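You operate a simulated robot arm through the tools that you are given. There is no shell and no other tool.

You run a simulated robot arm. Do the job below in one go: nothing can be reset, and whatever is moved stays where it is left.

Task
Stop the player, swap its cassette for the teal one and rewind that.
Fine: lay the old one on the table.

Only the result counts: the job must be done as asked and must still hold three seconds after the hand-in. Knocking over, shifting, dropping, spilling or breaking anything else fails it.

Robot
A 5-joint arm with a two-finger parallel gripper, fixed in place. Base frame: the origin is at the foot of the arm, x ahead of it, y to its left, z up; the work surface is at about z = -0.4. Units: cm, degrees, N and s.
With the tool pointing down near the work surface it reaches from about 26 to 60 cm from the base axis. Its first joint turns from -66.0 to 66.0 degrees. The tool tilts only in the upright plane through the base axis and itself; it spins freely about its own axis. Payload 1.57 kg.
The tool frame sits at the grasp point between the pads (the TCP): z along the fingers, y along the line on which they close. The tips reach 3 cm beyond it. Largest opening 8 cm; finger width 1.7, thickness 1.2; the body of the gripper, 4 by 8.2 cm, starts 8 cm behind the TCP.
Orientation is that of the tool frame in the base frame, as [roll, pitch, yaw] about the fixed x, y, z axes, in that order (R = Rz(yaw) Ry(pitch) Rx(roll)). With the fingers straight down and closing along the base's y, the tool's x points along the base's -x, its y along +y and its z along -z.

Tools
- The arm moves only by the tool step_arm. Its argument "moves" is a list of rows, each a list of 7 numbers: the shift along the base's x, y, z in cm, then the turn, a rotation vector about the base's x, y, z in degrees, then the finger opening in cm, from 0 to 8. In form: [[tx, ty, tz, rx, ry, rz, fingers], ...]. A call has 1 to 20 rows; each row is the pose to reach, as a shift and turn from the pose commanded when the call began. A row lasts 0.2 s, in which the tool goes at most 5 cm and 8.6 degrees; a call with a longer step from one row to the next is refused whole, and so is a gripper value outside its range. Where a pose cannot be reached the arm comes as near as it can. A force on the tool above 40 N (or 10 N above the force at the start of the call, whichever is more), or a blocked arm, ends the call early, and 0.2 s more pass. The fingers move at their own pace (about 15.3 cm/s each) and stop on an object; they squeeze with about 33 N. The grip force told is the motor's: it shows also when the fingers shut on nothing. Time passes only in rows, and 0.2 s behind the last, so rows that repeat a pose let the fingers close. It gives the time, the measured TCP pose, the force on the tool (base axes), the opening and the grip force at its end, in the units of the frame above (readings bear some noise), with the torque about the TCP (base axes, N m) and any sound that the robot's microphone picked up.
- Cameras (640 x 400 px; columns grow to the right, rows downward): "scene" is fixed at [1.73, 38.25, 52.54]; the picture's right is [-0.90, -0.43, 0.00], its down [-0.25, 0.51, -0.82] and it looks along [0.36, -0.74, -0.57] (base axes); focal length 264 px, centre (320, 200). "wrist" rides on the gripper at [7.2, -0.7, -12.2] in the tool frame; the picture's right is [0.09, 1.00, 0.00], its down [-0.84, 0.08, -0.54] and it looks along [-0.54, 0.05, 0.84] (tool axes); focal length 238 px, centre (320, 200). There is no depth. A picture from a camera that has moved, and an enlarged one, comes with that camera's place and axes in the base frame and with its lens.
- camera(camera): a new picture of that camera. It takes no simulated time.
- close_up(camera, box): a new picture of the part [left, top, right, bottom] of that camera's present view, enlarged. It takes no simulated time.
- sign_off(): hands the job in; it is judged then, once.

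Nothing tells you positions but the pictures and the camera data. Unless the task says otherwise, let go and move clear before handing in.

The tools are called after ">>>" as a command line: name --pt "numbers of a row" for each row, then --argument value for the rest, lists and objects as JSON in quotes. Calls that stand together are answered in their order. step_arm: Moves the arm, as the interface text tells. Its arguments: {"type":"object","properties":{"moves":{"type":"array","items":{"type":"array","items":{"type":"number"}}}},"required":["moves"]} The other tools are called the same way: camera (camera) takes a picture; close_up (camera, box) takes an enlarged picture of a part of a camera's view; sign_off () hands the job in.

At the start:

```text
time_s: 0.0
tool_pos: [40.34, 1.3, 38.44]
tcp_rot: [-180.0, 0.1, -179.9]
ft_force: [-0.4, -0.8, 0.2]
torque: [-0.01, 0.02, -0.03]
finger_gap: 8.0
grasp_force: 0.1
```

scene: 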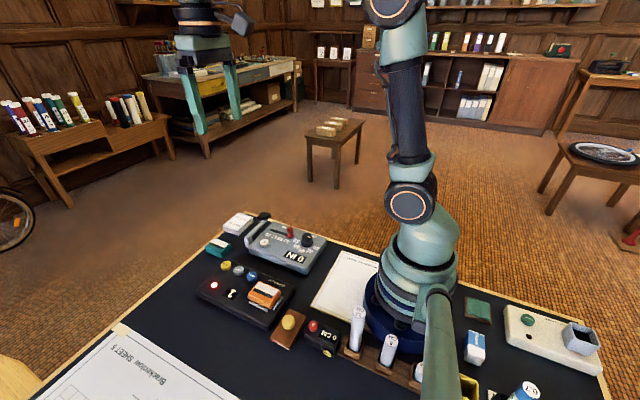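
wrist: 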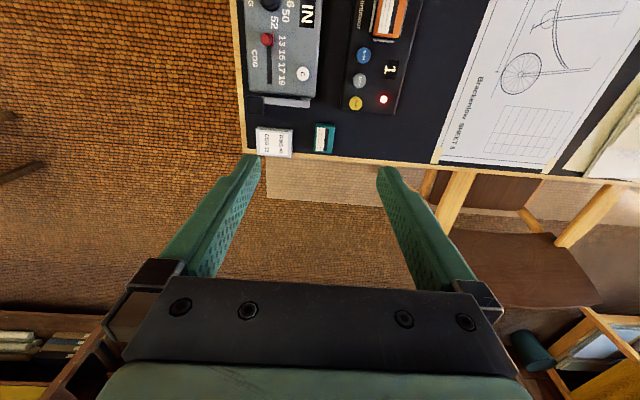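

I see a bench with a player (dark box with an orange cassette, three coloured buttons and a red light) and a teal cassette lying near the bench's edge. I'll take close-ups first to locate everything.

>>> close_up --camera "scene" --box '[180, 200, 340, 340]'

>>> close_up --camera "wrist" --box '[230, 0, 470, 170]'

>>> close_up --camera "scene" --box '[190, 255, 300, 330]'

```text
2.86 times, centred on (260, 270) of scene
camera zoom: at [1.73, 38.25, 52.54], right [-0.9, -0.43, 0.0], down [-0.25, 0.51, -0.82], along [0.36, -0.74, -0.57], focal length 754 px, centre (491, 0)
```

zoom: 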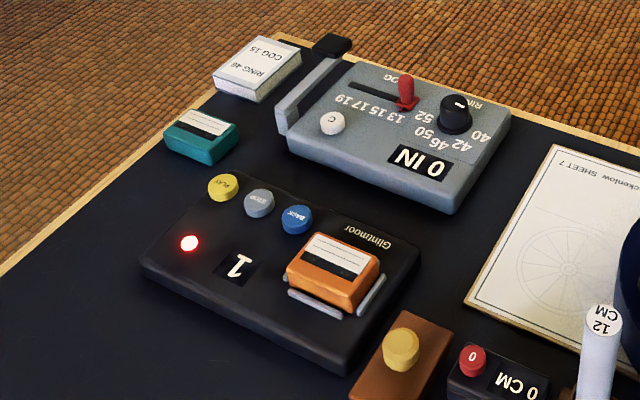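

```text
2.35 times, centred on (350, 85) of wrist
camera zoom: at [33.07, 0.5, 50.64], right [-0.09, 1.0, 0.0], down [0.84, 0.08, 0.54], along [0.54, 0.05, -0.84], focal length 561 px, centre (249, 471)
```

zoom: 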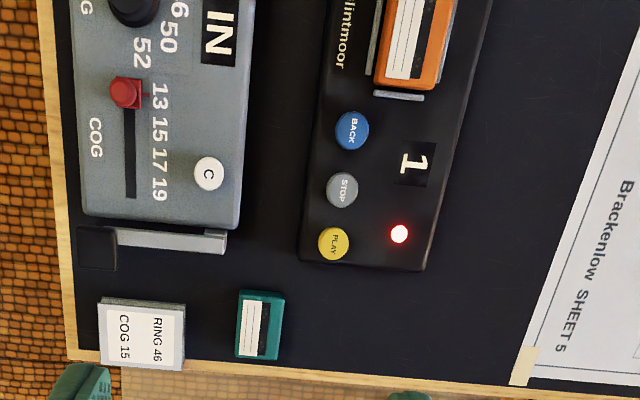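

```text
5.33 times, centred on (245, 292) of scene
camera zoom: at [1.73, 38.25, 52.54], right [-0.9, -0.43, 0.0], down [-0.25, 0.51, -0.82], along [0.36, -0.74, -0.57], focal length 1408 px, centre (720, -293)
```

zoom: 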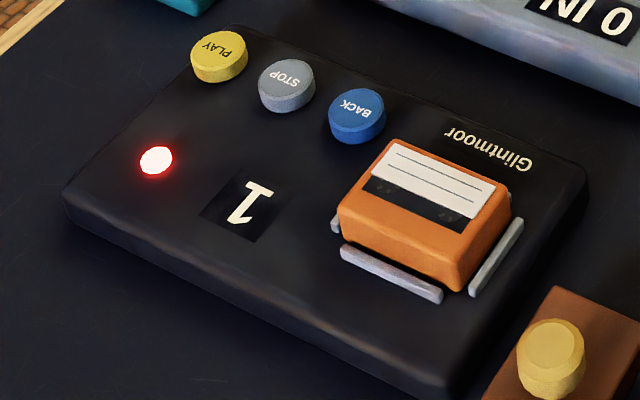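

The player's buttons run along x (BACK ≈ x 33.7, STOP ≈ 37.6, PLAY ≈ 41.3, all near y 8). The orange cassette is near (28, 11) and the teal one near (49, 3). Next I'll move closer over the player for a better view.

>>> step_arm --pt "0.3 1.1 -3 0 0 0 8" --pt "0.6 2.2 -6 0 0 0 8" --pt "0.9 3.3 -9 0 0 0 8" --pt "1.2 4.4 -12 0 0 0 8" --pt "1.5 5.5 -15 0 0 0 8" --pt "1.7 6.7 -18 0 0 0 8" --pt "1.7 6.7 -18 0 0 0 8"

>>> camera --camera "wrist"

>>> camera --camera "scene"

```text
time_s: 1.6
tool_pos: [41.91, 7.99, 20.47]
tcp_rot: [-179.9, 0.0, 180.0]
ft_force: [0.0, 0.3, -0.7]
torque: [-0.03, -0.01, 0.05]
finger_gap: 8.01
grasp_force: 0.0
```

```text
taken
camera wrist: at [34.71, 7.2, 32.6], right [-0.09, 1.0, 0.0], down [0.84, 0.08, 0.54], along [0.54, 0.05, -0.84], focal length 238 px, centre (320, 200)
```

wrist: 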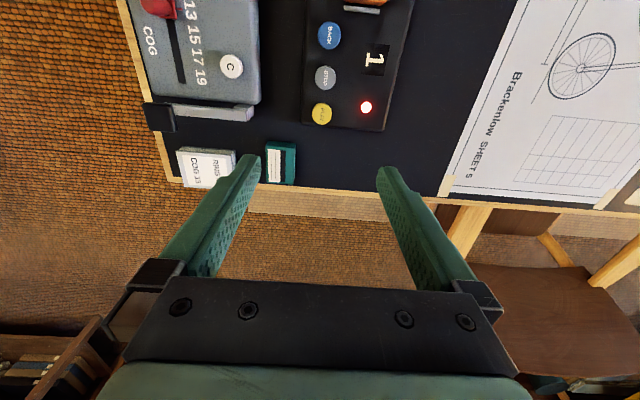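

```text
taken
```

scene: 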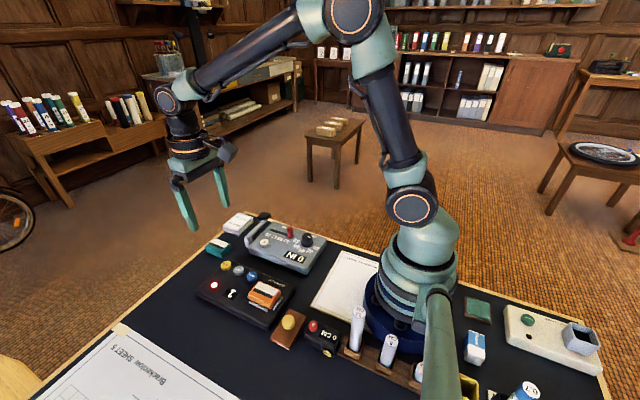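

The red light is lit and the counter reads 1. I'll take close-ups from here to refine the button and teal cassette positions.

>>> close_up --camera "wrist" --box '[290, 0, 420, 80]'

>>> close_up --camera "wrist" --box '[250, 70, 400, 190]'

```text
4.92 times, centred on (355, 40) of wrist
camera zoom: at [34.71, 7.2, 32.6], right [-0.09, 1.0, 0.0], down [0.84, 0.08, 0.54], along [0.54, 0.05, -0.84], focal length 1173 px, centre (148, 988)
```

zoom: 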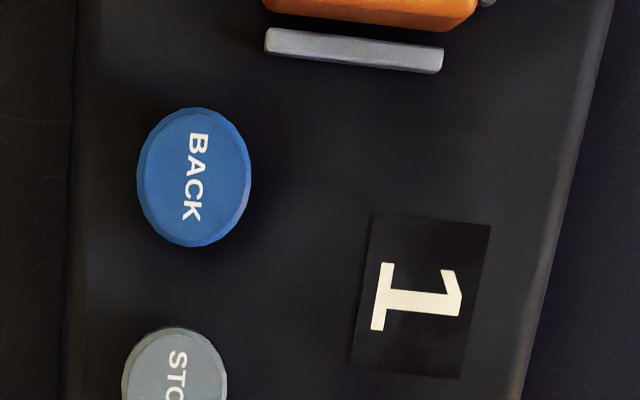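

```text
3.33 times, centred on (325, 130) of wrist
camera zoom: at [34.71, 7.2, 32.6], right [-0.09, 1.0, 0.0], down [0.84, 0.08, 0.54], along [0.54, 0.05, -0.84], focal length 794 px, centre (303, 433)
```

zoom: 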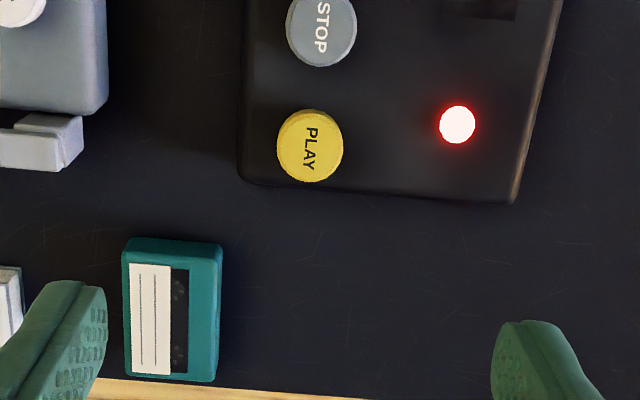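

Refined positions are STOP ≈ (37.6, 8.05), BACK ≈ (33.65, 8.05) and teal ≈ (49.6, 2.9). The teal cassette already faces the same way as the orange one. I'll close the fingers and hover over STOP.

>>> step_arm --pt "-1.1 0 -3 0 0 0 4" --pt "-2.2 0 -6 0 0 0 0" --pt "-3.3 0 -9 0 0 0 0" --pt "-4.4 0.05 -11.4 0 0 0 0" --pt "-4.4 0.05 -12.4 0 0 0 0" --pt "-4.4 0.05 -12.4 0 0 0 0" --pt "-4.4 0.05 -12.4 0 0 0 0"

>>> camera --camera "wrist"

>>> close_up --camera "scene" --box '[180, 210, 310, 340]'

```text
time_s: 3.2
tool_pos: [37.65, 8.08, 8.03]
tcp_rot: [-180.0, 0.0, 180.0]
ft_force: [-0.1, 0.0, 0.0]
torque: [0.0, -0.04, 0.0]
finger_gap: 0.01
grasp_force: 21.3
```

```text
taken
camera wrist: at [30.29, 7.27, 20.21], right [-0.09, 1.0, 0.0], down [0.84, 0.08, 0.54], along [0.54, 0.05, -0.84], focal length 238 px, centre (320, 200)
```

wrist: 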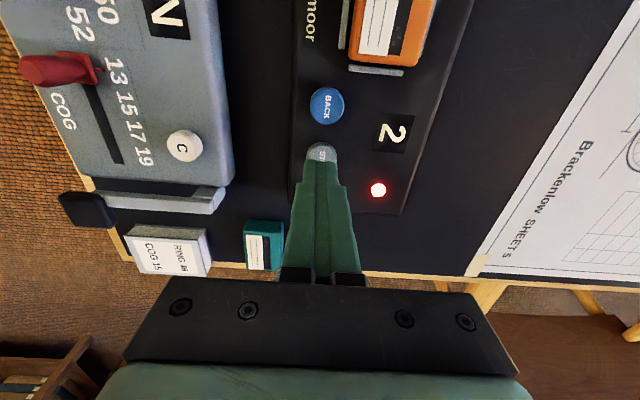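

```text
3.08 times, centred on (245, 275) of scene
camera zoom: at [1.73, 38.25, 52.54], right [-0.9, -0.43, 0.0], down [-0.25, 0.51, -0.82], along [0.36, -0.74, -0.57], focal length 812 px, centre (551, -31)
```

zoom: 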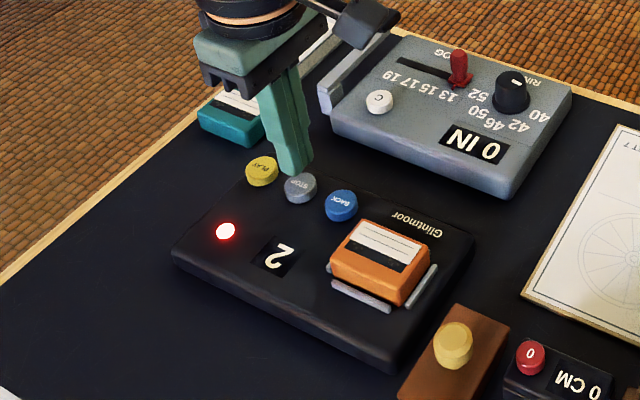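

The counter has moved to 2, so it tracks the tape position and the tape is still playing. The fingertip is above STOP, so I'll press down gently.

>>> step_arm --pt "0 0 -1.0 0 0 0 0" --pt "0 0 -1.6 0 0 0 0" --pt "0 0 -2.0 0 0 0 0" --pt "0 0 -2.3 0 0 0 0" --pt "0 0 -2.5 0 0 0 0" --pt "0 0 -2.6 0 0 0 0"

>>> close_up --camera "scene" --box '[180, 210, 310, 340]'

```text
time_s: 4.6
tool_pos: [37.7, 8.01, 5.65]
tcp_rot: [-180.0, 0.1, 179.9]
ft_force: [-7.0, -6.8, 25.3]
torque: [-0.13, 0.23, 0.03]
finger_gap: 0.0
grasp_force: 21.6
heard: click
```

```text
3.08 times, centred on (245, 275) of scene
camera zoom: at [1.73, 38.25, 52.55], right [-0.9, -0.43, 0.0], down [-0.24, 0.51, -0.82], along [0.36, -0.74, -0.57], focal length 812 px, centre (551, -31)
```

zoom: 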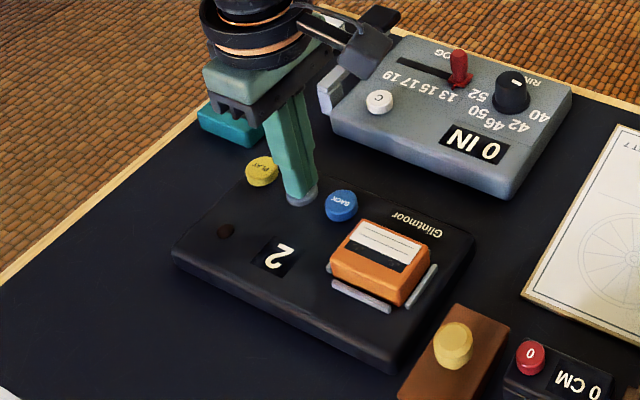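

The click was heard and the light went out at counter 2, so the player is stopped. I'll lift off and look at the orange cassette from above.

>>> step_arm --pt "0 0 2 0 0 0 0" --pt "0 0 5 0 0 0 0" --pt "-0.5 1 8 0 0 0 4" --pt "-1.5 2 11 0 0 0 6" --pt "-3 3 13 0 0 0 6" --pt "-3 3 13 0 0 0 6"

>>> camera --camera "wrist"

>>> close_up --camera "wrist" --box '[280, 0, 440, 100]'

>>> close_up --camera "scene" --box '[230, 265, 300, 325]'

```text
time_s: 6.0
tool_pos: [34.47, 11.07, 18.48]
tcp_rot: [180.0, 0.0, -180.0]
ft_force: [0.8, 0.0, 0.0]
torque: [0.03, 0.0, 0.02]
finger_gap: 6.0
grasp_force: 0.0
```

```text
taken
camera wrist: at [27.29, 10.24, 30.65], right [-0.09, 1.0, 0.0], down [0.84, 0.08, 0.54], along [0.54, 0.05, -0.84], focal length 238 px, centre (320, 200)
```

wrist: 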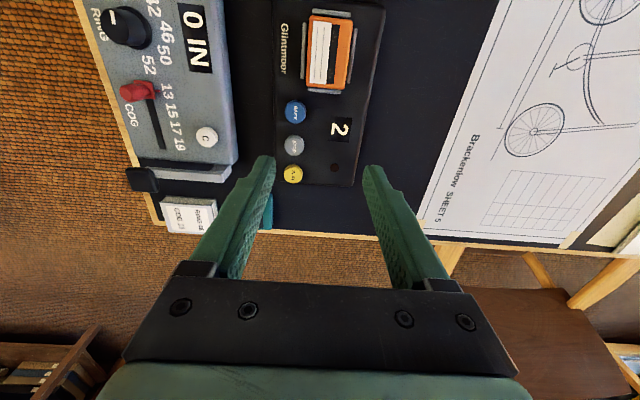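

```text
4.00 times, centred on (360, 50) of wrist
camera zoom: at [27.29, 10.24, 30.65], right [-0.09, 1.0, 0.0], down [0.84, 0.08, 0.54], along [0.54, 0.05, -0.84], focal length 953 px, centre (160, 800)
```

zoom: 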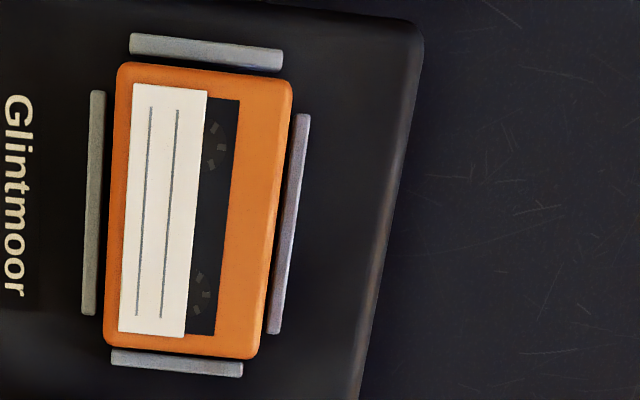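

```text
6.67 times, centred on (265, 295) of scene
camera zoom: at [1.73, 38.25, 52.54], right [-0.9, -0.43, 0.0], down [-0.25, 0.51, -0.82], along [0.36, -0.74, -0.57], focal length 1760 px, centre (687, -433)
```

zoom: 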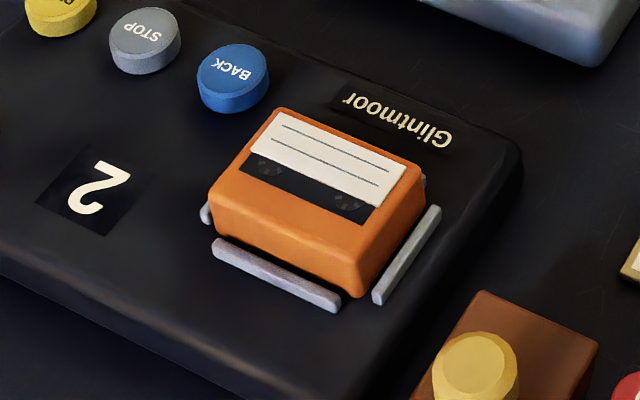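

The counter is frozen at 2. The orange cassette sits at about (28, 11.1) between low rails, long side along x. I want its height and the rail height before gripping.

>>> close_up --camera "scene" --box '[245, 275, 285, 300]'

>>> close_up --camera "scene" --box '[200, 225, 240, 265]'

>>> close_up --camera "scene" --box '[260, 290, 300, 330]'

```text
16.00 times, centred on (265, 288) of scene
camera zoom: at [1.73, 38.25, 52.54], right [-0.9, -0.43, 0.0], down [-0.25, 0.51, -0.82], along [0.36, -0.74, -0.57], focal length 4225 px, centre (1200, -1200)
```

zoom: 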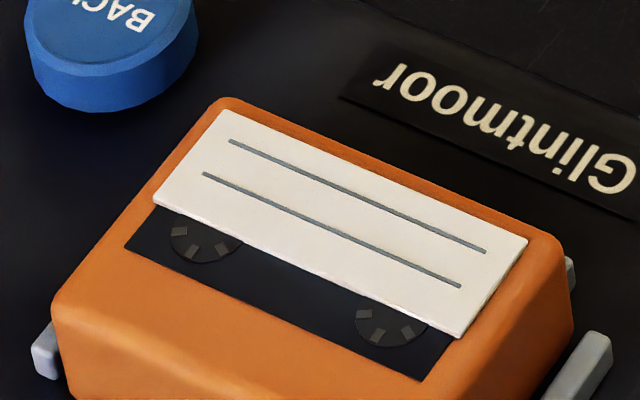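

```text
10.00 times, centred on (220, 245) of scene
camera zoom: at [1.73, 38.25, 52.54], right [-0.9, -0.43, 0.0], down [-0.25, 0.51, -0.82], along [0.36, -0.74, -0.57], focal length 2641 px, centre (1320, -250)
```

zoom: 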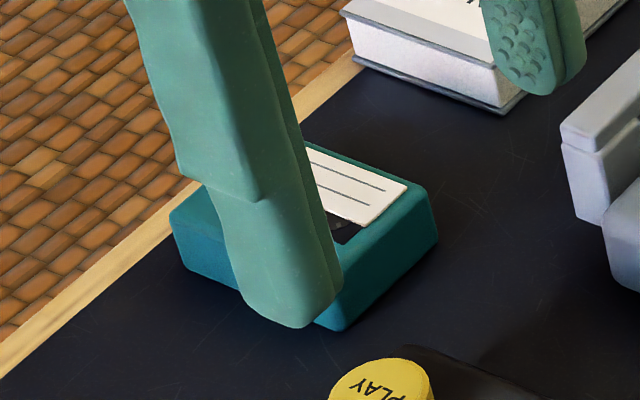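

```text
10.00 times, centred on (280, 310) of scene
camera zoom: at [1.73, 38.25, 52.54], right [-0.9, -0.43, 0.0], down [-0.25, 0.51, -0.82], along [0.36, -0.74, -0.57], focal length 2641 px, centre (720, -900)
```

zoom: 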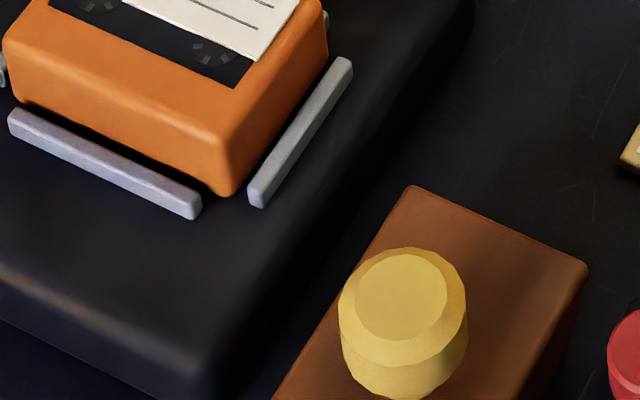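

The cassette looks about 5.9 × 4.0 × 1.8 cm with its top near z 3.5, and the rails top out near z 2.25. I'll hover with open fingers over its centre and check alignment.

>>> step_arm --pt "-2.2 0 -1 0 0 0 6" --pt "-4.4 0.1 -2.5 0 0 0 6" --pt "-6.6 0.1 -5 0 0 0 6" --pt "-6.6 0.1 -8 0 0 0 6" --pt "-6.6 0.1 -9.9 0 0 0 6" --pt "-6.6 0.1 -9.9 0 0 0 6"

>>> camera --camera "wrist"

>>> close_up --camera "wrist" --box '[250, 110, 410, 210]'

>>> close_up --camera "scene" --box '[220, 240, 320, 320]'

```text
time_s: 7.4
tool_pos: [28.05, 11.24, 8.53]
tcp_rot: [180.0, 0.0, 179.9]
ft_force: [-0.1, 0.0, -0.5]
torque: [0.02, -0.02, 0.0]
finger_gap: 5.98
grasp_force: 0.1
```

```text
taken
camera wrist: at [20.78, 10.37, 20.73], right [-0.09, 1.0, 0.0], down [0.84, 0.08, 0.54], along [0.54, 0.05, -0.84], focal length 238 px, centre (320, 200)
```

wrist: 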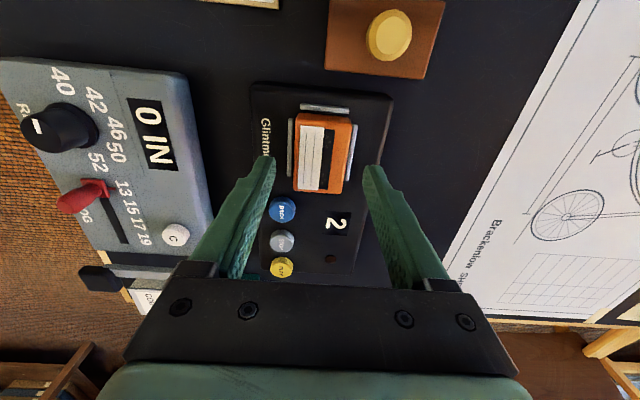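

```text
4.00 times, centred on (330, 160) of wrist
camera zoom: at [20.78, 10.37, 20.73], right [-0.09, 1.0, 0.0], down [0.84, 0.08, 0.54], along [0.54, 0.05, -0.84], focal length 953 px, centre (280, 360)
```

zoom: 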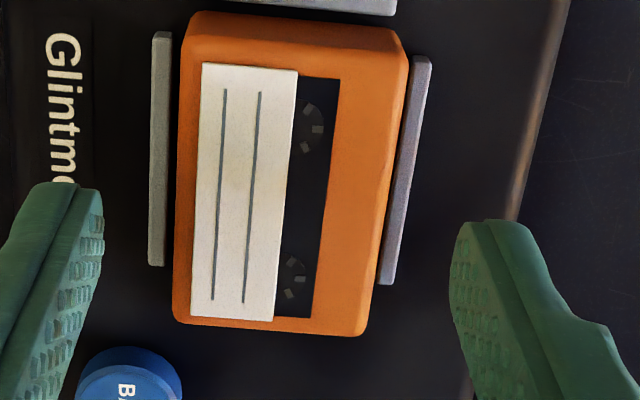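

```text
5.00 times, centred on (270, 280) of scene
camera zoom: at [1.73, 38.25, 52.54], right [-0.9, -0.43, 0.0], down [-0.25, 0.51, -0.82], along [0.36, -0.74, -0.57], focal length 1320 px, centre (570, -200)
```

zoom: 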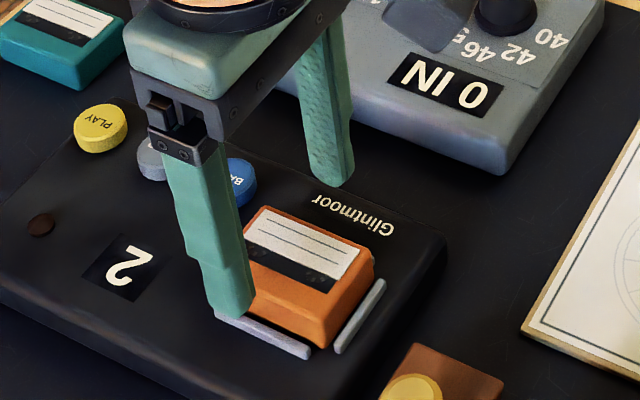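

The cassette centre reads about +0.1 cm in both x and y from the current finger midpoint. I'll correct that, descend with the tips just above the rails and check before closing.

>>> step_arm --pt "0.15 0.1 -0.8 0 0 0 6" --pt "0.15 0.1 -1.6 0 0 0 5.5" --pt "0.15 0.1 -2.3 0 0 0 5.2" --pt "0.15 0.1 -2.8 0 0 0 5.2" --pt "0.15 0.1 -2.8 0 0 0 5.2"

>>> close_up --camera "wrist" --box '[250, 110, 410, 210]'

>>> close_up --camera "scene" --box '[235, 265, 295, 310]'

```text
time_s: 8.6
tool_pos: [28.12, 11.26, 5.81]
tcp_rot: [180.0, 0.0, -179.9]
ft_force: [-0.6, 0.0, -0.7]
torque: [0.02, 0.02, -0.02]
finger_gap: 5.19
grasp_force: 0.1
```

```text
4.00 times, centred on (330, 160) of wrist
camera zoom: at [20.92, 10.43, 17.9], right [-0.09, 1.0, 0.0], down [0.84, 0.08, 0.54], along [0.54, 0.05, -0.84], focal length 953 px, centre (280, 360)
```

zoom: 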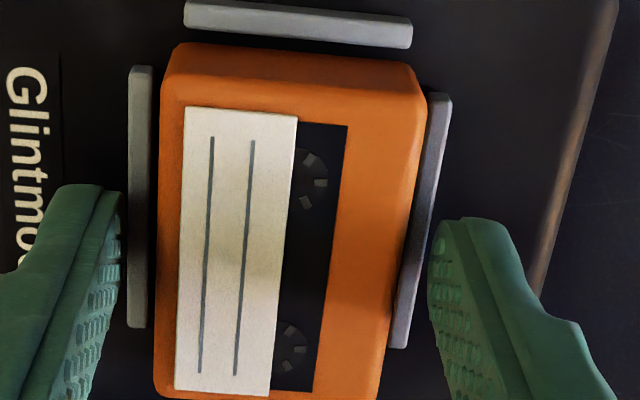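

```text
8.89 times, centred on (265, 288) of scene
camera zoom: at [1.73, 38.25, 52.54], right [-0.9, -0.43, 0.0], down [-0.25, 0.51, -0.82], along [0.36, -0.74, -0.57], focal length 2347 px, centre (809, -578)
```

zoom: 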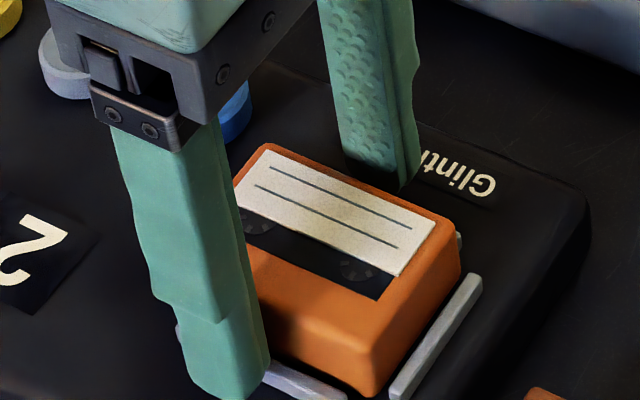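

The cassette still sits about 0.1 cm toward +y from the finger midpoint. I'll nudge that way, lower slightly and close.

>>> step_arm --pt "0 0.1 -0.14 0 0 0 5.2" --pt "0 0.1 -0.14 0 0 0 4.6" --pt "0 0.1 -0.14 0 0 0 4.2" --pt "0 0.1 -0.14 0 0 0 3.6" --pt "0 0.1 -0.14 0 0 0 3.0" --pt "0 0.1 -0.14 0 0 0 3.0"

>>> close_up --camera "wrist" --box '[250, 110, 410, 210]'

>>> close_up --camera "scene" --box '[235, 265, 295, 310]'

```text
time_s: 9.9
tool_pos: [28.1, 11.31, 5.56]
tcp_rot: [-180.0, 0.0, 179.9]
ft_force: [0.5, -2.1, 5.0]
torque: [-0.01, -0.03, 0.02]
finger_gap: 3.97
grasp_force: 5.5
stopped in row 6: the force on the tool passed its limit at 41 N (the readings are from after the stop); the commanded pose is now the measured one
```

```text
4.00 times, centred on (330, 160) of wrist
camera zoom: at [20.94, 10.5, 17.81], right [-0.09, 1.0, 0.0], down [0.84, 0.08, 0.54], along [0.54, 0.05, -0.84], focal length 953 px, centre (280, 360)
```

zoom: 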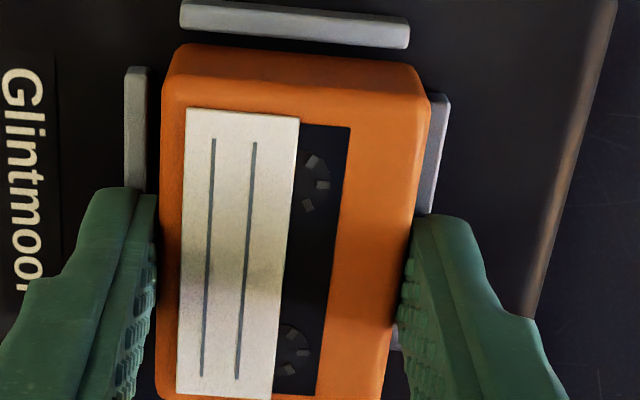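

```text
8.89 times, centred on (265, 288) of scene
camera zoom: at [1.73, 38.25, 52.55], right [-0.9, -0.43, 0.0], down [-0.25, 0.51, -0.82], along [0.36, -0.74, -0.57], focal length 2347 px, centre (809, -578)
```

zoom: 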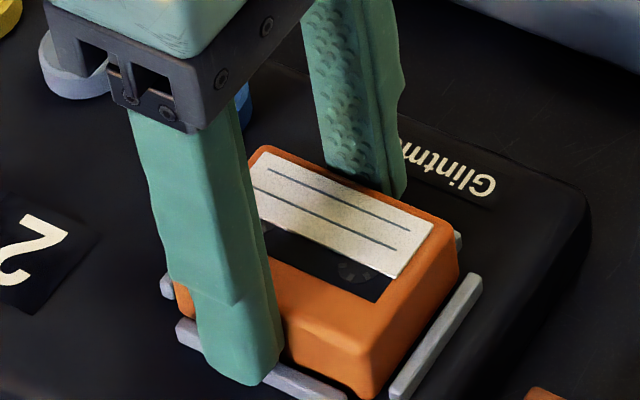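

The pads are now on the cassette at a gap of 3.97 cm; the call stopped on the squeeze force. I'll hold the pose and firm up the grip.

>>> step_arm --pt "0 0 0 0 0 0 3.5" --pt "0 0 0 0 0 0 3.0"

```text
time_s: 10.5
tool_pos: [28.18, 11.23, 5.63]
tcp_rot: [179.9, -0.1, 179.9]
ft_force: [-0.5, 3.4, 5.1]
torque: [0.18, 0.02, -0.04]
finger_gap: 3.91
grasp_force: 33.1
```

The grip is firm at 33 N with low side forces. I'll lift slowly.

>>> step_arm --pt "0 0 0.3 0 0 0 3.0" --pt "0 0 0.8 0 0 0 3.0" --pt "0 0 1.6 0 0 0 3.0" --pt "0 0 3 0 0 0 3.0" --pt "0 0 5 0 0 0 3.0" --pt "0 0 6 0 0 0 3.0"

>>> close_up --camera "scene" --box '[200, 220, 310, 320]'

>>> close_up --camera "wrist" --box '[250, 110, 410, 210]'

>>> camera --camera "wrist"

```text
time_s: 11.9
tool_pos: [28.27, 11.28, 11.57]
tcp_rot: [-180.0, 0.0, 180.0]
ft_force: [-0.6, -0.3, -1.5]
torque: [0.02, -0.01, 0.0]
finger_gap: 3.87
grasp_force: 33.2
```

```text
4.00 times, centred on (255, 270) of scene
camera zoom: at [1.74, 38.25, 52.54], right [-0.9, -0.43, 0.0], down [-0.25, 0.51, -0.82], along [0.36, -0.74, -0.57], focal length 1056 px, centre (580, -80)
```

zoom: 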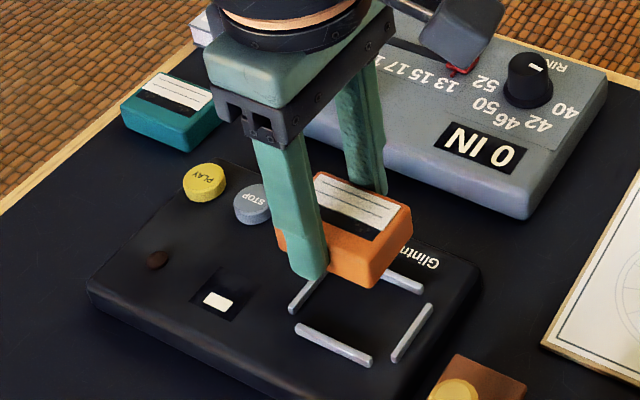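

```text
4.00 times, centred on (330, 160) of wrist
camera zoom: at [20.92, 10.5, 23.8], right [-0.09, 1.0, 0.0], down [0.84, 0.08, 0.54], along [0.54, 0.05, -0.84], focal length 953 px, centre (280, 360)
```

zoom: 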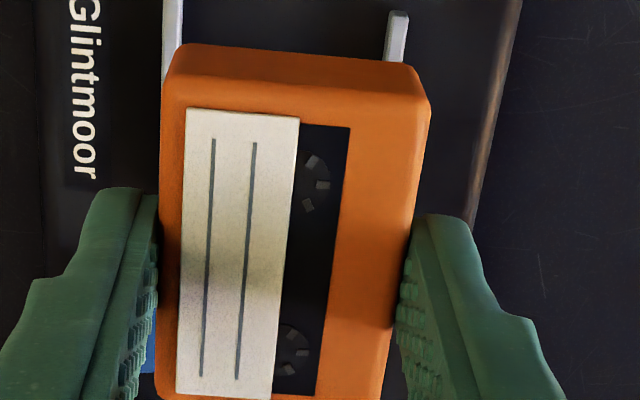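

```text
taken
camera wrist: at [20.92, 10.5, 23.8], right [-0.09, 1.0, 0.0], down [0.84, 0.08, 0.54], along [0.54, 0.05, -0.84], focal length 238 px, centre (320, 200)
```

wrist: 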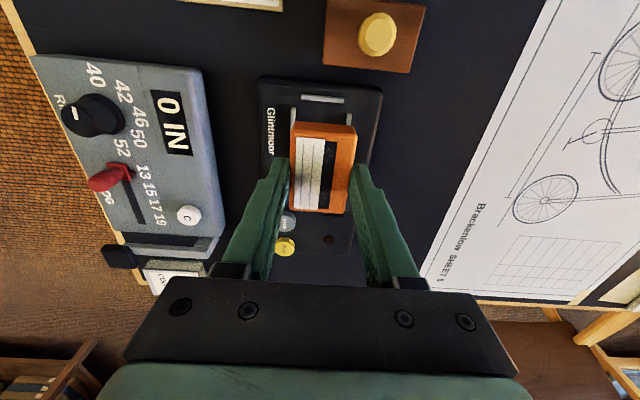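

The orange cassette is clear of the player, the display has changed to "–", and the empty bay shows four rails. I'll carry it to the empty table beyond the player's PLAY end, around (48.3, 10.7).

>>> step_arm --pt "1 0 0.5 0 0 0 3" --pt "3 0 1 0 0 0 3" --pt "6 -0.2 1 0 0 0 3" --pt "9 -0.3 1 0 0 0 3" --pt "12 -0.4 1 0 0 0 3" --pt "15 -0.5 1 0 0 0 3" --pt "18 -0.6 1 0 0 0 3" --pt "20 -0.6 1 0 0 0 3" --pt "20.1 -0.6 0 0 0 0 3" --pt "20.1 -0.6 -3 0 0 0 3" --pt "20.1 -0.6 -5 0 0 0 3" --pt "20.1 -0.6 -6 0 0 0 3" --pt "20.1 -0.6 -6 0 0 0 3"

>>> close_up --camera "scene" --box '[180, 210, 310, 320]'

>>> camera --camera "wrist"

```text
time_s: 14.7
tool_pos: [48.32, 10.68, 5.46]
tcp_rot: [-180.0, 0.0, 179.8]
ft_force: [0.6, 0.5, -0.2]
torque: [0.01, 0.02, 0.02]
finger_gap: 3.89
grasp_force: 32.9
```

```text
3.64 times, centred on (245, 265) of scene
camera zoom: at [1.74, 38.25, 52.54], right [-0.9, -0.43, 0.0], down [-0.25, 0.51, -0.82], along [0.36, -0.74, -0.57], focal length 960 px, centre (593, -36)
```

zoom: 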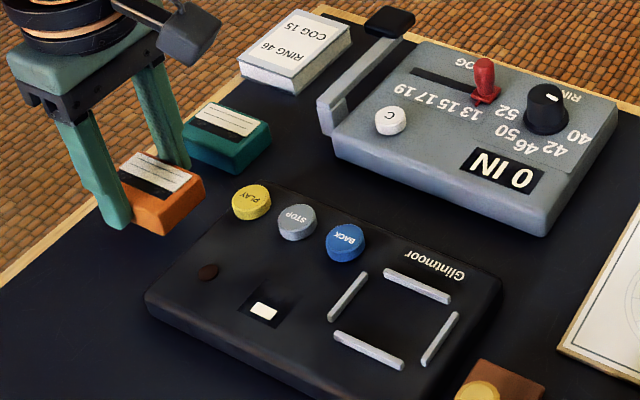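

```text
taken
camera wrist: at [40.97, 9.88, 17.76], right [-0.09, 1.0, 0.0], down [0.84, 0.08, 0.54], along [0.54, 0.05, -0.84], focal length 238 px, centre (320, 200)
```

wrist: 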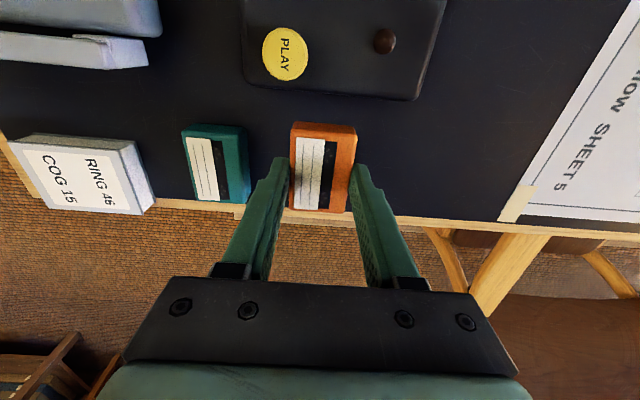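

The spot below the held cassette is clear, with teal about 3.7 cm away and the table edge about 2.7 cm past the cassette's end. I'll lower gently to touch down.

>>> step_arm --pt "0 0 -0.5 0 0 0 3" --pt "0 0 -1.0 0 0 0 3" --pt "0 0 -1.4 0 0 0 3" --pt "0 0 -1.7 0 0 0 3" --pt "0 0 -1.8 0 0 0 3" --pt "0 0 -1.9 0 0 0 3"

>>> close_up --camera "scene" --box '[180, 225, 240, 275]'

```text
time_s: 16.1
tool_pos: [48.2, 10.73, 3.69]
tcp_rot: [-179.8, 0.0, 179.9]
ft_force: [-0.2, -0.9, -0.1]
torque: [0.03, -0.02, 0.01]
finger_gap: 3.88
grasp_force: 32.7
```

```text
8.00 times, centred on (210, 250) of scene
camera zoom: at [1.74, 38.25, 52.54], right [-0.9, -0.43, 0.0], down [-0.25, 0.51, -0.82], along [0.36, -0.74, -0.57], focal length 2112 px, centre (1200, -200)
```

zoom: 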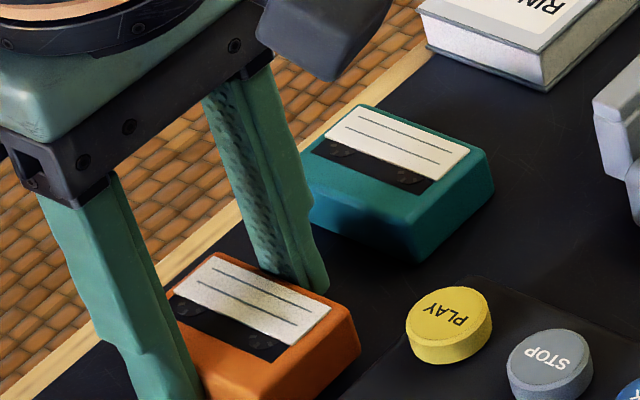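

No contact yet, so I'll keep lowering in 0.1 cm steps until the force shows touchdown.

>>> step_arm --pt "0 0 -0.1 0 0 0 3" --pt "0 0 -0.2 0 0 0 3" --pt "0 0 -0.2 0 0 0 3"

```text
time_s: 16.9
tool_pos: [48.16, 10.6, 3.6]
tcp_rot: [180.0, -0.1, 179.9]
ft_force: [0.1, -0.7, -1.5]
torque: [-0.02, 0.0, 0.02]
finger_gap: 3.89
grasp_force: 33.0
```

>>> step_arm --pt "0 0 -0.1 0 0 0 3" --pt "0 0 -0.2 0 0 0 3" --pt "0 0 -0.2 0 0 0 3"

>>> close_up --camera "scene" --box '[180, 240, 240, 290]'

```text
time_s: 17.7
tool_pos: [48.25, 10.74, 3.23]
tcp_rot: [-180.0, -0.1, 179.9]
ft_force: [-0.2, -0.4, -0.7]
torque: [-0.01, 0.0, 0.0]
finger_gap: 3.89
grasp_force: 32.9
```

```text
8.00 times, centred on (210, 265) of scene
camera zoom: at [1.74, 38.25, 52.54], right [-0.9, -0.43, 0.0], down [-0.25, 0.51, -0.82], along [0.36, -0.74, -0.57], focal length 2112 px, centre (1200, -320)
```

zoom: 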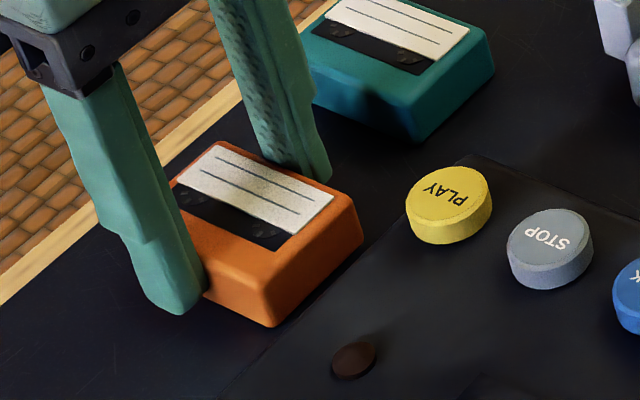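

Still no contact at z ≈ 3.3, so I'll keep going slowly.

>>> step_arm --pt "0 0 -0.1 0 0 0 3" --pt "0 0 -0.15 0 0 0 3" --pt "0 0 -0.15 0 0 0 3"

```text
time_s: 18.5
tool_pos: [48.32, 10.67, 3.13]
tcp_rot: [-180.0, 0.0, 179.8]
ft_force: [-1.8, -1.1, 6.0]
torque: [-0.04, 0.05, -0.03]
finger_gap: 3.86
grasp_force: 32.6
```

Contact at about 6 N upward at z ≈ 3.2, so the cassette is on the table. I'll open the fingers and lift straight up.

>>> step_arm --pt "0 0 0 0 0 0 4.2" --pt "0 0 0 0 0 0 5.2" --pt "0 0 0 0 0 0 5.2" --pt "0 0 1 0 0 0 5.2" --pt "0 0 3 0 0 0 5.2" --pt "0 0 6 0 0 0 5.2" --pt "0 0 9 0 0 0 5.2"

>>> close_up --camera "scene" --box '[180, 230, 300, 310]'

>>> camera --camera "wrist"

```text
time_s: 20.1
tool_pos: [48.24, 10.67, 12.08]
tcp_rot: [-179.9, 0.0, 179.9]
ft_force: [0.3, 0.5, -0.7]
torque: [0.04, 0.01, 0.0]
finger_gap: 5.21
grasp_force: 0.0
```

```text
5.00 times, centred on (240, 270) of scene
camera zoom: at [1.74, 38.25, 52.54], right [-0.9, -0.43, 0.0], down [-0.25, 0.51, -0.82], along [0.36, -0.74, -0.57], focal length 1320 px, centre (720, -150)
```

zoom: 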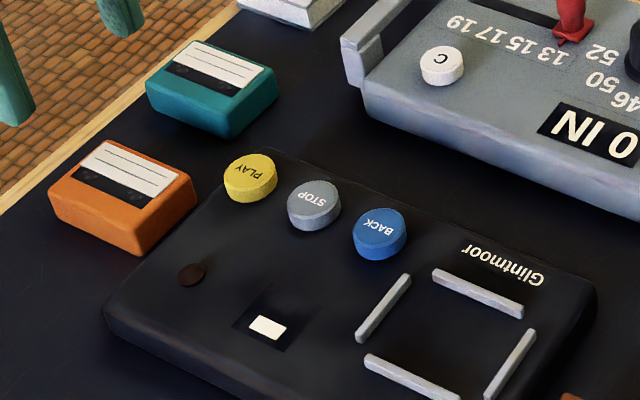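

```text
taken
camera wrist: at [41.01, 9.91, 24.39], right [-0.09, 1.0, 0.0], down [0.84, 0.08, 0.54], along [0.54, 0.05, -0.84], focal length 238 px, centre (320, 200)
```

wrist: 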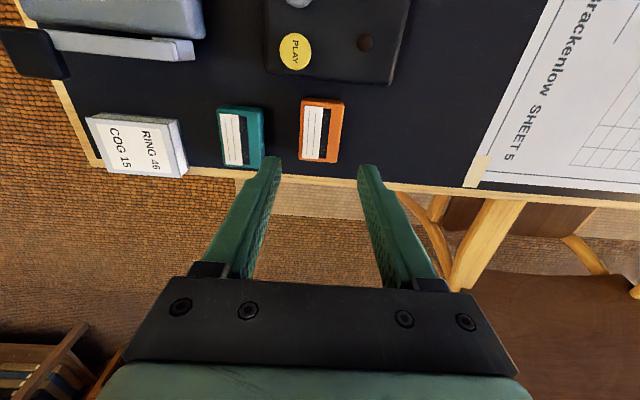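

Orange lies flat on the table. Next I'll measure the teal cassette relative to the orange one from this view.

>>> close_up --camera "wrist" --box '[200, 80, 360, 180]'

>>> close_up --camera "scene" --box '[185, 230, 245, 285]'

```text
4.00 times, centred on (280, 130) of wrist
camera zoom: at [41.01, 9.91, 24.39], right [-0.09, 1.0, 0.0], down [0.84, 0.08, 0.54], along [0.54, 0.05, -0.84], focal length 953 px, centre (480, 480)
```

zoom: 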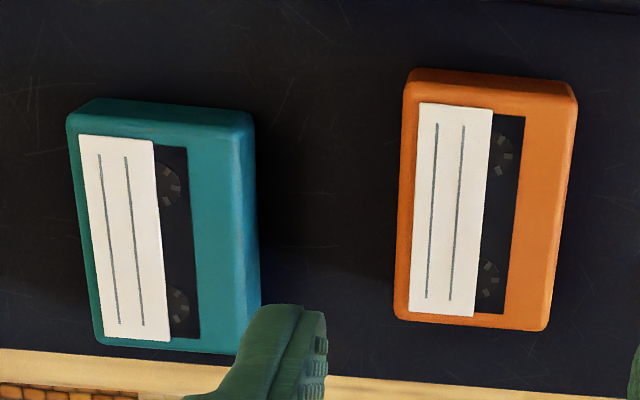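

```text
7.27 times, centred on (215, 258) of scene
camera zoom: at [1.74, 38.25, 52.54], right [-0.9, -0.43, 0.0], down [-0.25, 0.51, -0.82], along [0.36, -0.74, -0.57], focal length 1920 px, centre (1084, -218)
```

zoom: 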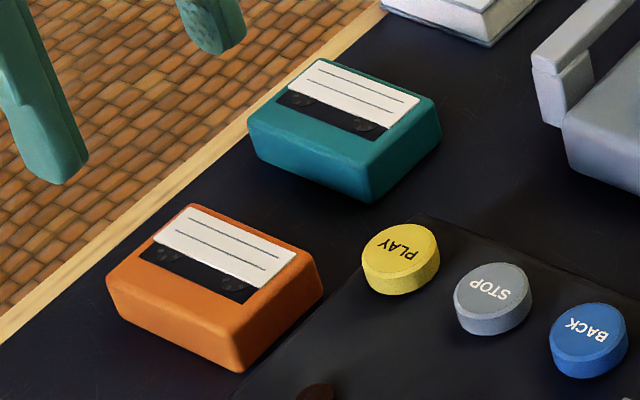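

The two cameras disagree by a few millimetres on teal's y. I'll take tighter close-ups to resolve that before moving.

>>> close_up --camera "scene" --box '[203, 233, 233, 258]'

>>> close_up --camera "scene" --box '[190, 250, 225, 280]'

>>> step_arm --pt "0.5 -2.5 0.5 0 0 0 5.4" --pt "1 -5 0.5 0 0 0 5.4" --pt "1.4 -7.9 0 0 0 0 5.4" --pt "1.4 -7.9 0 0 0 0 5.4"

>>> close_up --camera "wrist" --box '[250, 90, 410, 190]'

```text
16.00 times, centred on (218, 246) of scene
camera zoom: at [1.74, 38.25, 52.54], right [-0.9, -0.43, 0.0], down [-0.25, 0.51, -0.82], along [0.36, -0.74, -0.57], focal length 4225 px, centre (1952, -528)
```

zoom: 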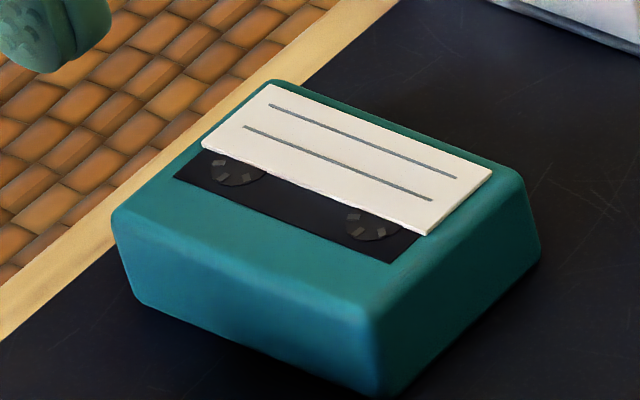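

```text
13.33 times, centred on (208, 265) of scene
camera zoom: at [1.74, 38.25, 52.54], right [-0.9, -0.43, 0.0], down [-0.25, 0.51, -0.82], along [0.36, -0.74, -0.57], focal length 3521 px, centre (1820, -667)
```

zoom: 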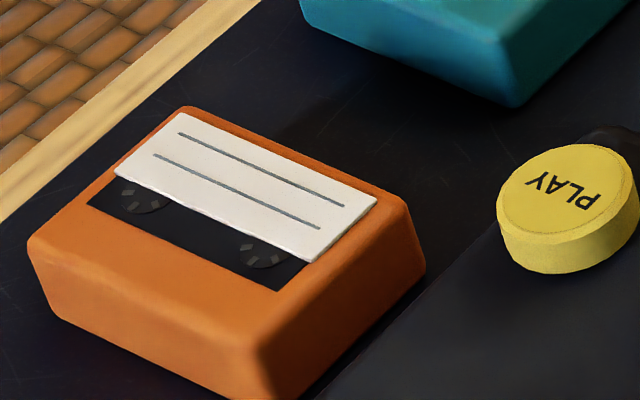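

```text
time_s: 21.1
tool_pos: [49.65, 2.67, 12.09]
tcp_rot: [180.0, -0.1, 179.8]
ft_force: [0.1, -0.1, -0.7]
torque: [0.0, 0.01, 0.01]
finger_gap: 5.36
grasp_force: 0.2
```

```text
4.00 times, centred on (330, 140) of wrist
camera zoom: at [42.44, 1.94, 24.34], right [-0.09, 1.0, 0.0], down [0.84, 0.08, 0.54], along [0.54, 0.05, -0.84], focal length 953 px, centre (280, 440)
```

zoom: 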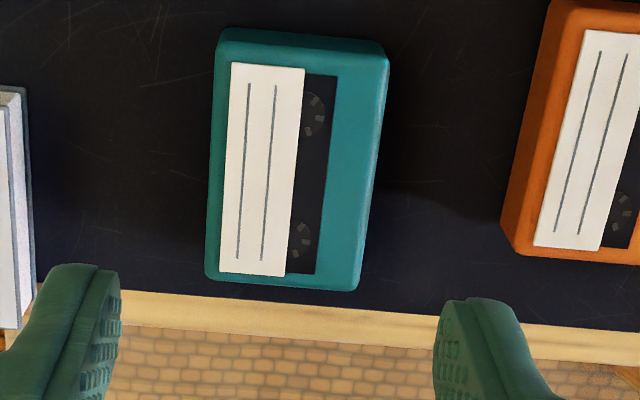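

Comparing label positions with the orange reference view, teal's x is exact and y needs +0.30 cm. I'll shift, descend around it and check centring.

>>> step_arm --pt "0 0.3 -2 0 0 0 5.4" --pt "0 0.3 -5 0 0 0 5.4" --pt "0 0.3 -7 0 0 0 5.4" --pt "0 0.3 -8.3 0 0 0 5.2" --pt "0 0.3 -8.89 0 0 0 5.2" --pt "0 0.3 -8.89 0 0 0 5.2"

>>> close_up --camera "wrist" --box '[250, 110, 410, 210]'

>>> close_up --camera "scene" --box '[190, 220, 250, 270]'

```text
time_s: 22.5
tool_pos: [49.68, 3.13, 3.21]
tcp_rot: [-179.9, -0.1, 179.9]
ft_force: [-1.1, 0.4, 0.1]
torque: [0.03, 0.0, 0.0]
finger_gap: 5.19
grasp_force: 0.0
```

```text
4.00 times, centred on (330, 160) of wrist
camera zoom: at [42.4, 2.28, 15.45], right [-0.09, 1.0, 0.0], down [0.84, 0.08, 0.54], along [0.54, 0.05, -0.84], focal length 953 px, centre (280, 360)
```

zoom: 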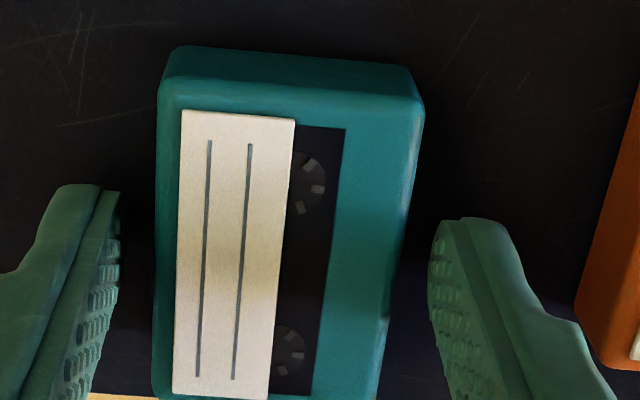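

```text
8.00 times, centred on (220, 245) of scene
camera zoom: at [1.73, 38.25, 52.54], right [-0.9, -0.43, 0.0], down [-0.25, 0.51, -0.82], along [0.36, -0.74, -0.57], focal length 2112 px, centre (1120, -160)
```

zoom: 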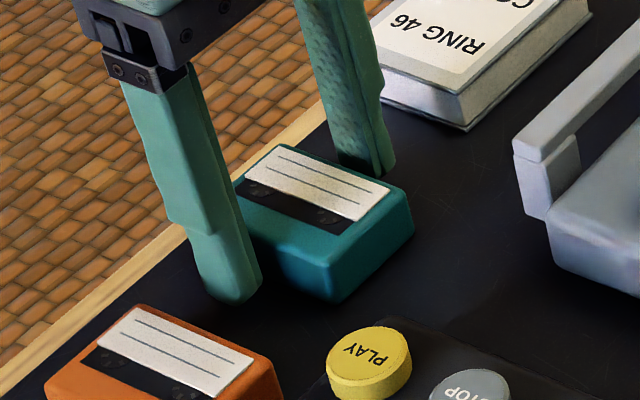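

Teal is about 0.08 cm toward −y relative to how orange sat in the grip. I'll nudge and close gently.

>>> step_arm --pt "0 -0.08 0 0 0 0 5.0" --pt "0 -0.08 0 0 0 0 4.5" --pt "0 -0.08 0 0 0 0 4.1" --pt "0 -0.08 0 0 0 0 3.8" --pt "0 -0.08 0 0 0 0 3.4" --pt "0 -0.08 0 0 0 0 3.0"

>>> close_up --camera "wrist" --box '[250, 110, 410, 210]'

```text
time_s: 23.9
tool_pos: [49.62, 2.93, 3.29]
tcp_rot: [-179.9, -0.1, 179.9]
ft_force: [-0.5, -0.8, 0.6]
torque: [-0.05, 0.02, -0.01]
finger_gap: 3.88
grasp_force: 33.3
```

```text
4.00 times, centred on (330, 160) of wrist
camera zoom: at [42.44, 2.2, 15.47], right [-0.09, 1.0, 0.0], down [0.84, 0.08, 0.54], along [0.54, 0.05, -0.84], focal length 953 px, centre (280, 360)
```

zoom: 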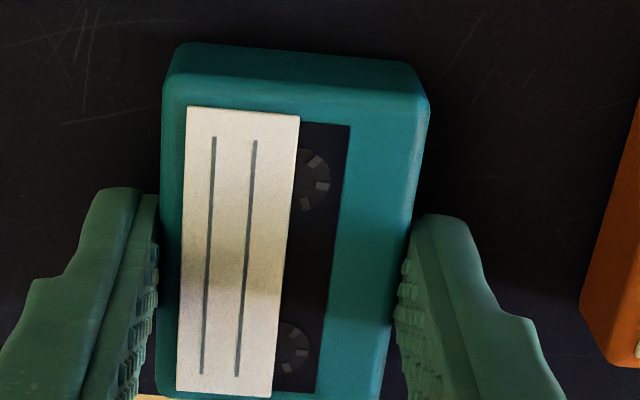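

The grip on teal matches the orange one almost pixel for pixel. I'll lift, carry it over the bay and hover there to check alignment with the rails.

>>> step_arm --pt "0 0 0.5 0 0 0 3" --pt "0 0 2 0 0 0 3" --pt "0 0 5 0 0 0 3" --pt "0 0 8 0 0 0 3" --pt "-2.5 1 9 0 0 0 3" --pt "-5 2 9 0 0 0 3" --pt "-8 3 9 0 0 0 3" --pt "-11 4.2 9 0 0 0 3" --pt "-14 5.4 9 0 0 0 3" --pt "-17 6.6 9 0 0 0 3" --pt "-19.5 7.6 9 0 0 0 3" --pt "-21 8.1 9 0 0 0 3" --pt "-21.5 8.21 8 0 0 0 3" --pt "-21.5 8.21 6 0 0 0 3" --pt "-21.5 8.21 4.5 0 0 0 3" --pt "-21.5 8.21 4.5 0 0 0 3"

>>> close_up --camera "wrist" --box '[250, 110, 410, 210]'

>>> close_up --camera "scene" --box '[225, 255, 305, 320]'

>>> camera --camera "scene"

```text
time_s: 27.3
tool_pos: [28.17, 11.3, 7.79]
tcp_rot: [-179.9, -0.2, 179.8]
ft_force: [-0.1, 0.6, -1.3]
torque: [0.0, 0.02, 0.04]
finger_gap: 3.9
grasp_force: 32.8
```

```text
4.00 times, centred on (330, 160) of wrist
camera zoom: at [20.91, 10.44, 19.92], right [-0.09, 1.0, 0.0], down [0.84, 0.08, 0.54], along [0.54, 0.05, -0.84], focal length 953 px, centre (280, 360)
```

zoom: 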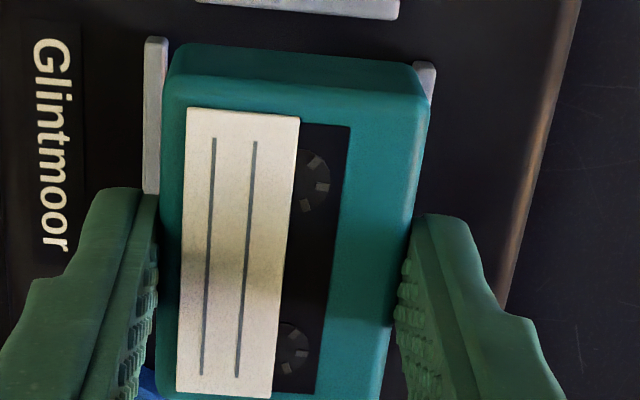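

```text
6.15 times, centred on (265, 288) of scene
camera zoom: at [1.73, 38.25, 52.54], right [-0.9, -0.43, 0.0], down [-0.25, 0.51, -0.82], along [0.36, -0.74, -0.57], focal length 1625 px, centre (658, -338)
```

zoom: 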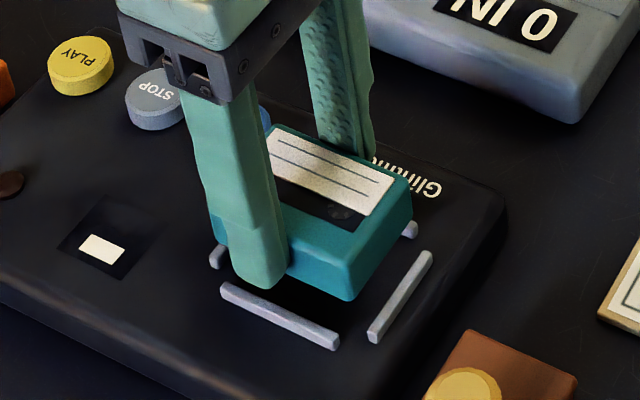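

```text
taken
```

scene: 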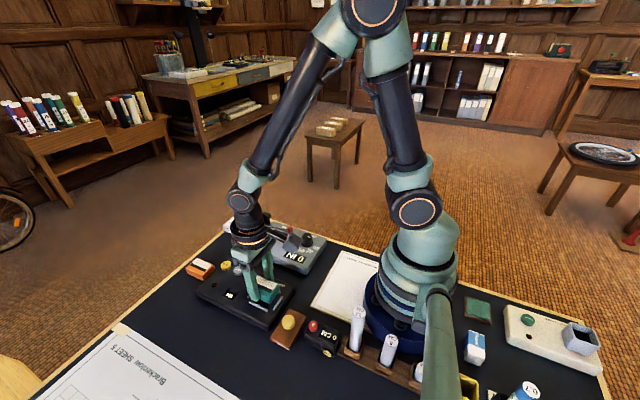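

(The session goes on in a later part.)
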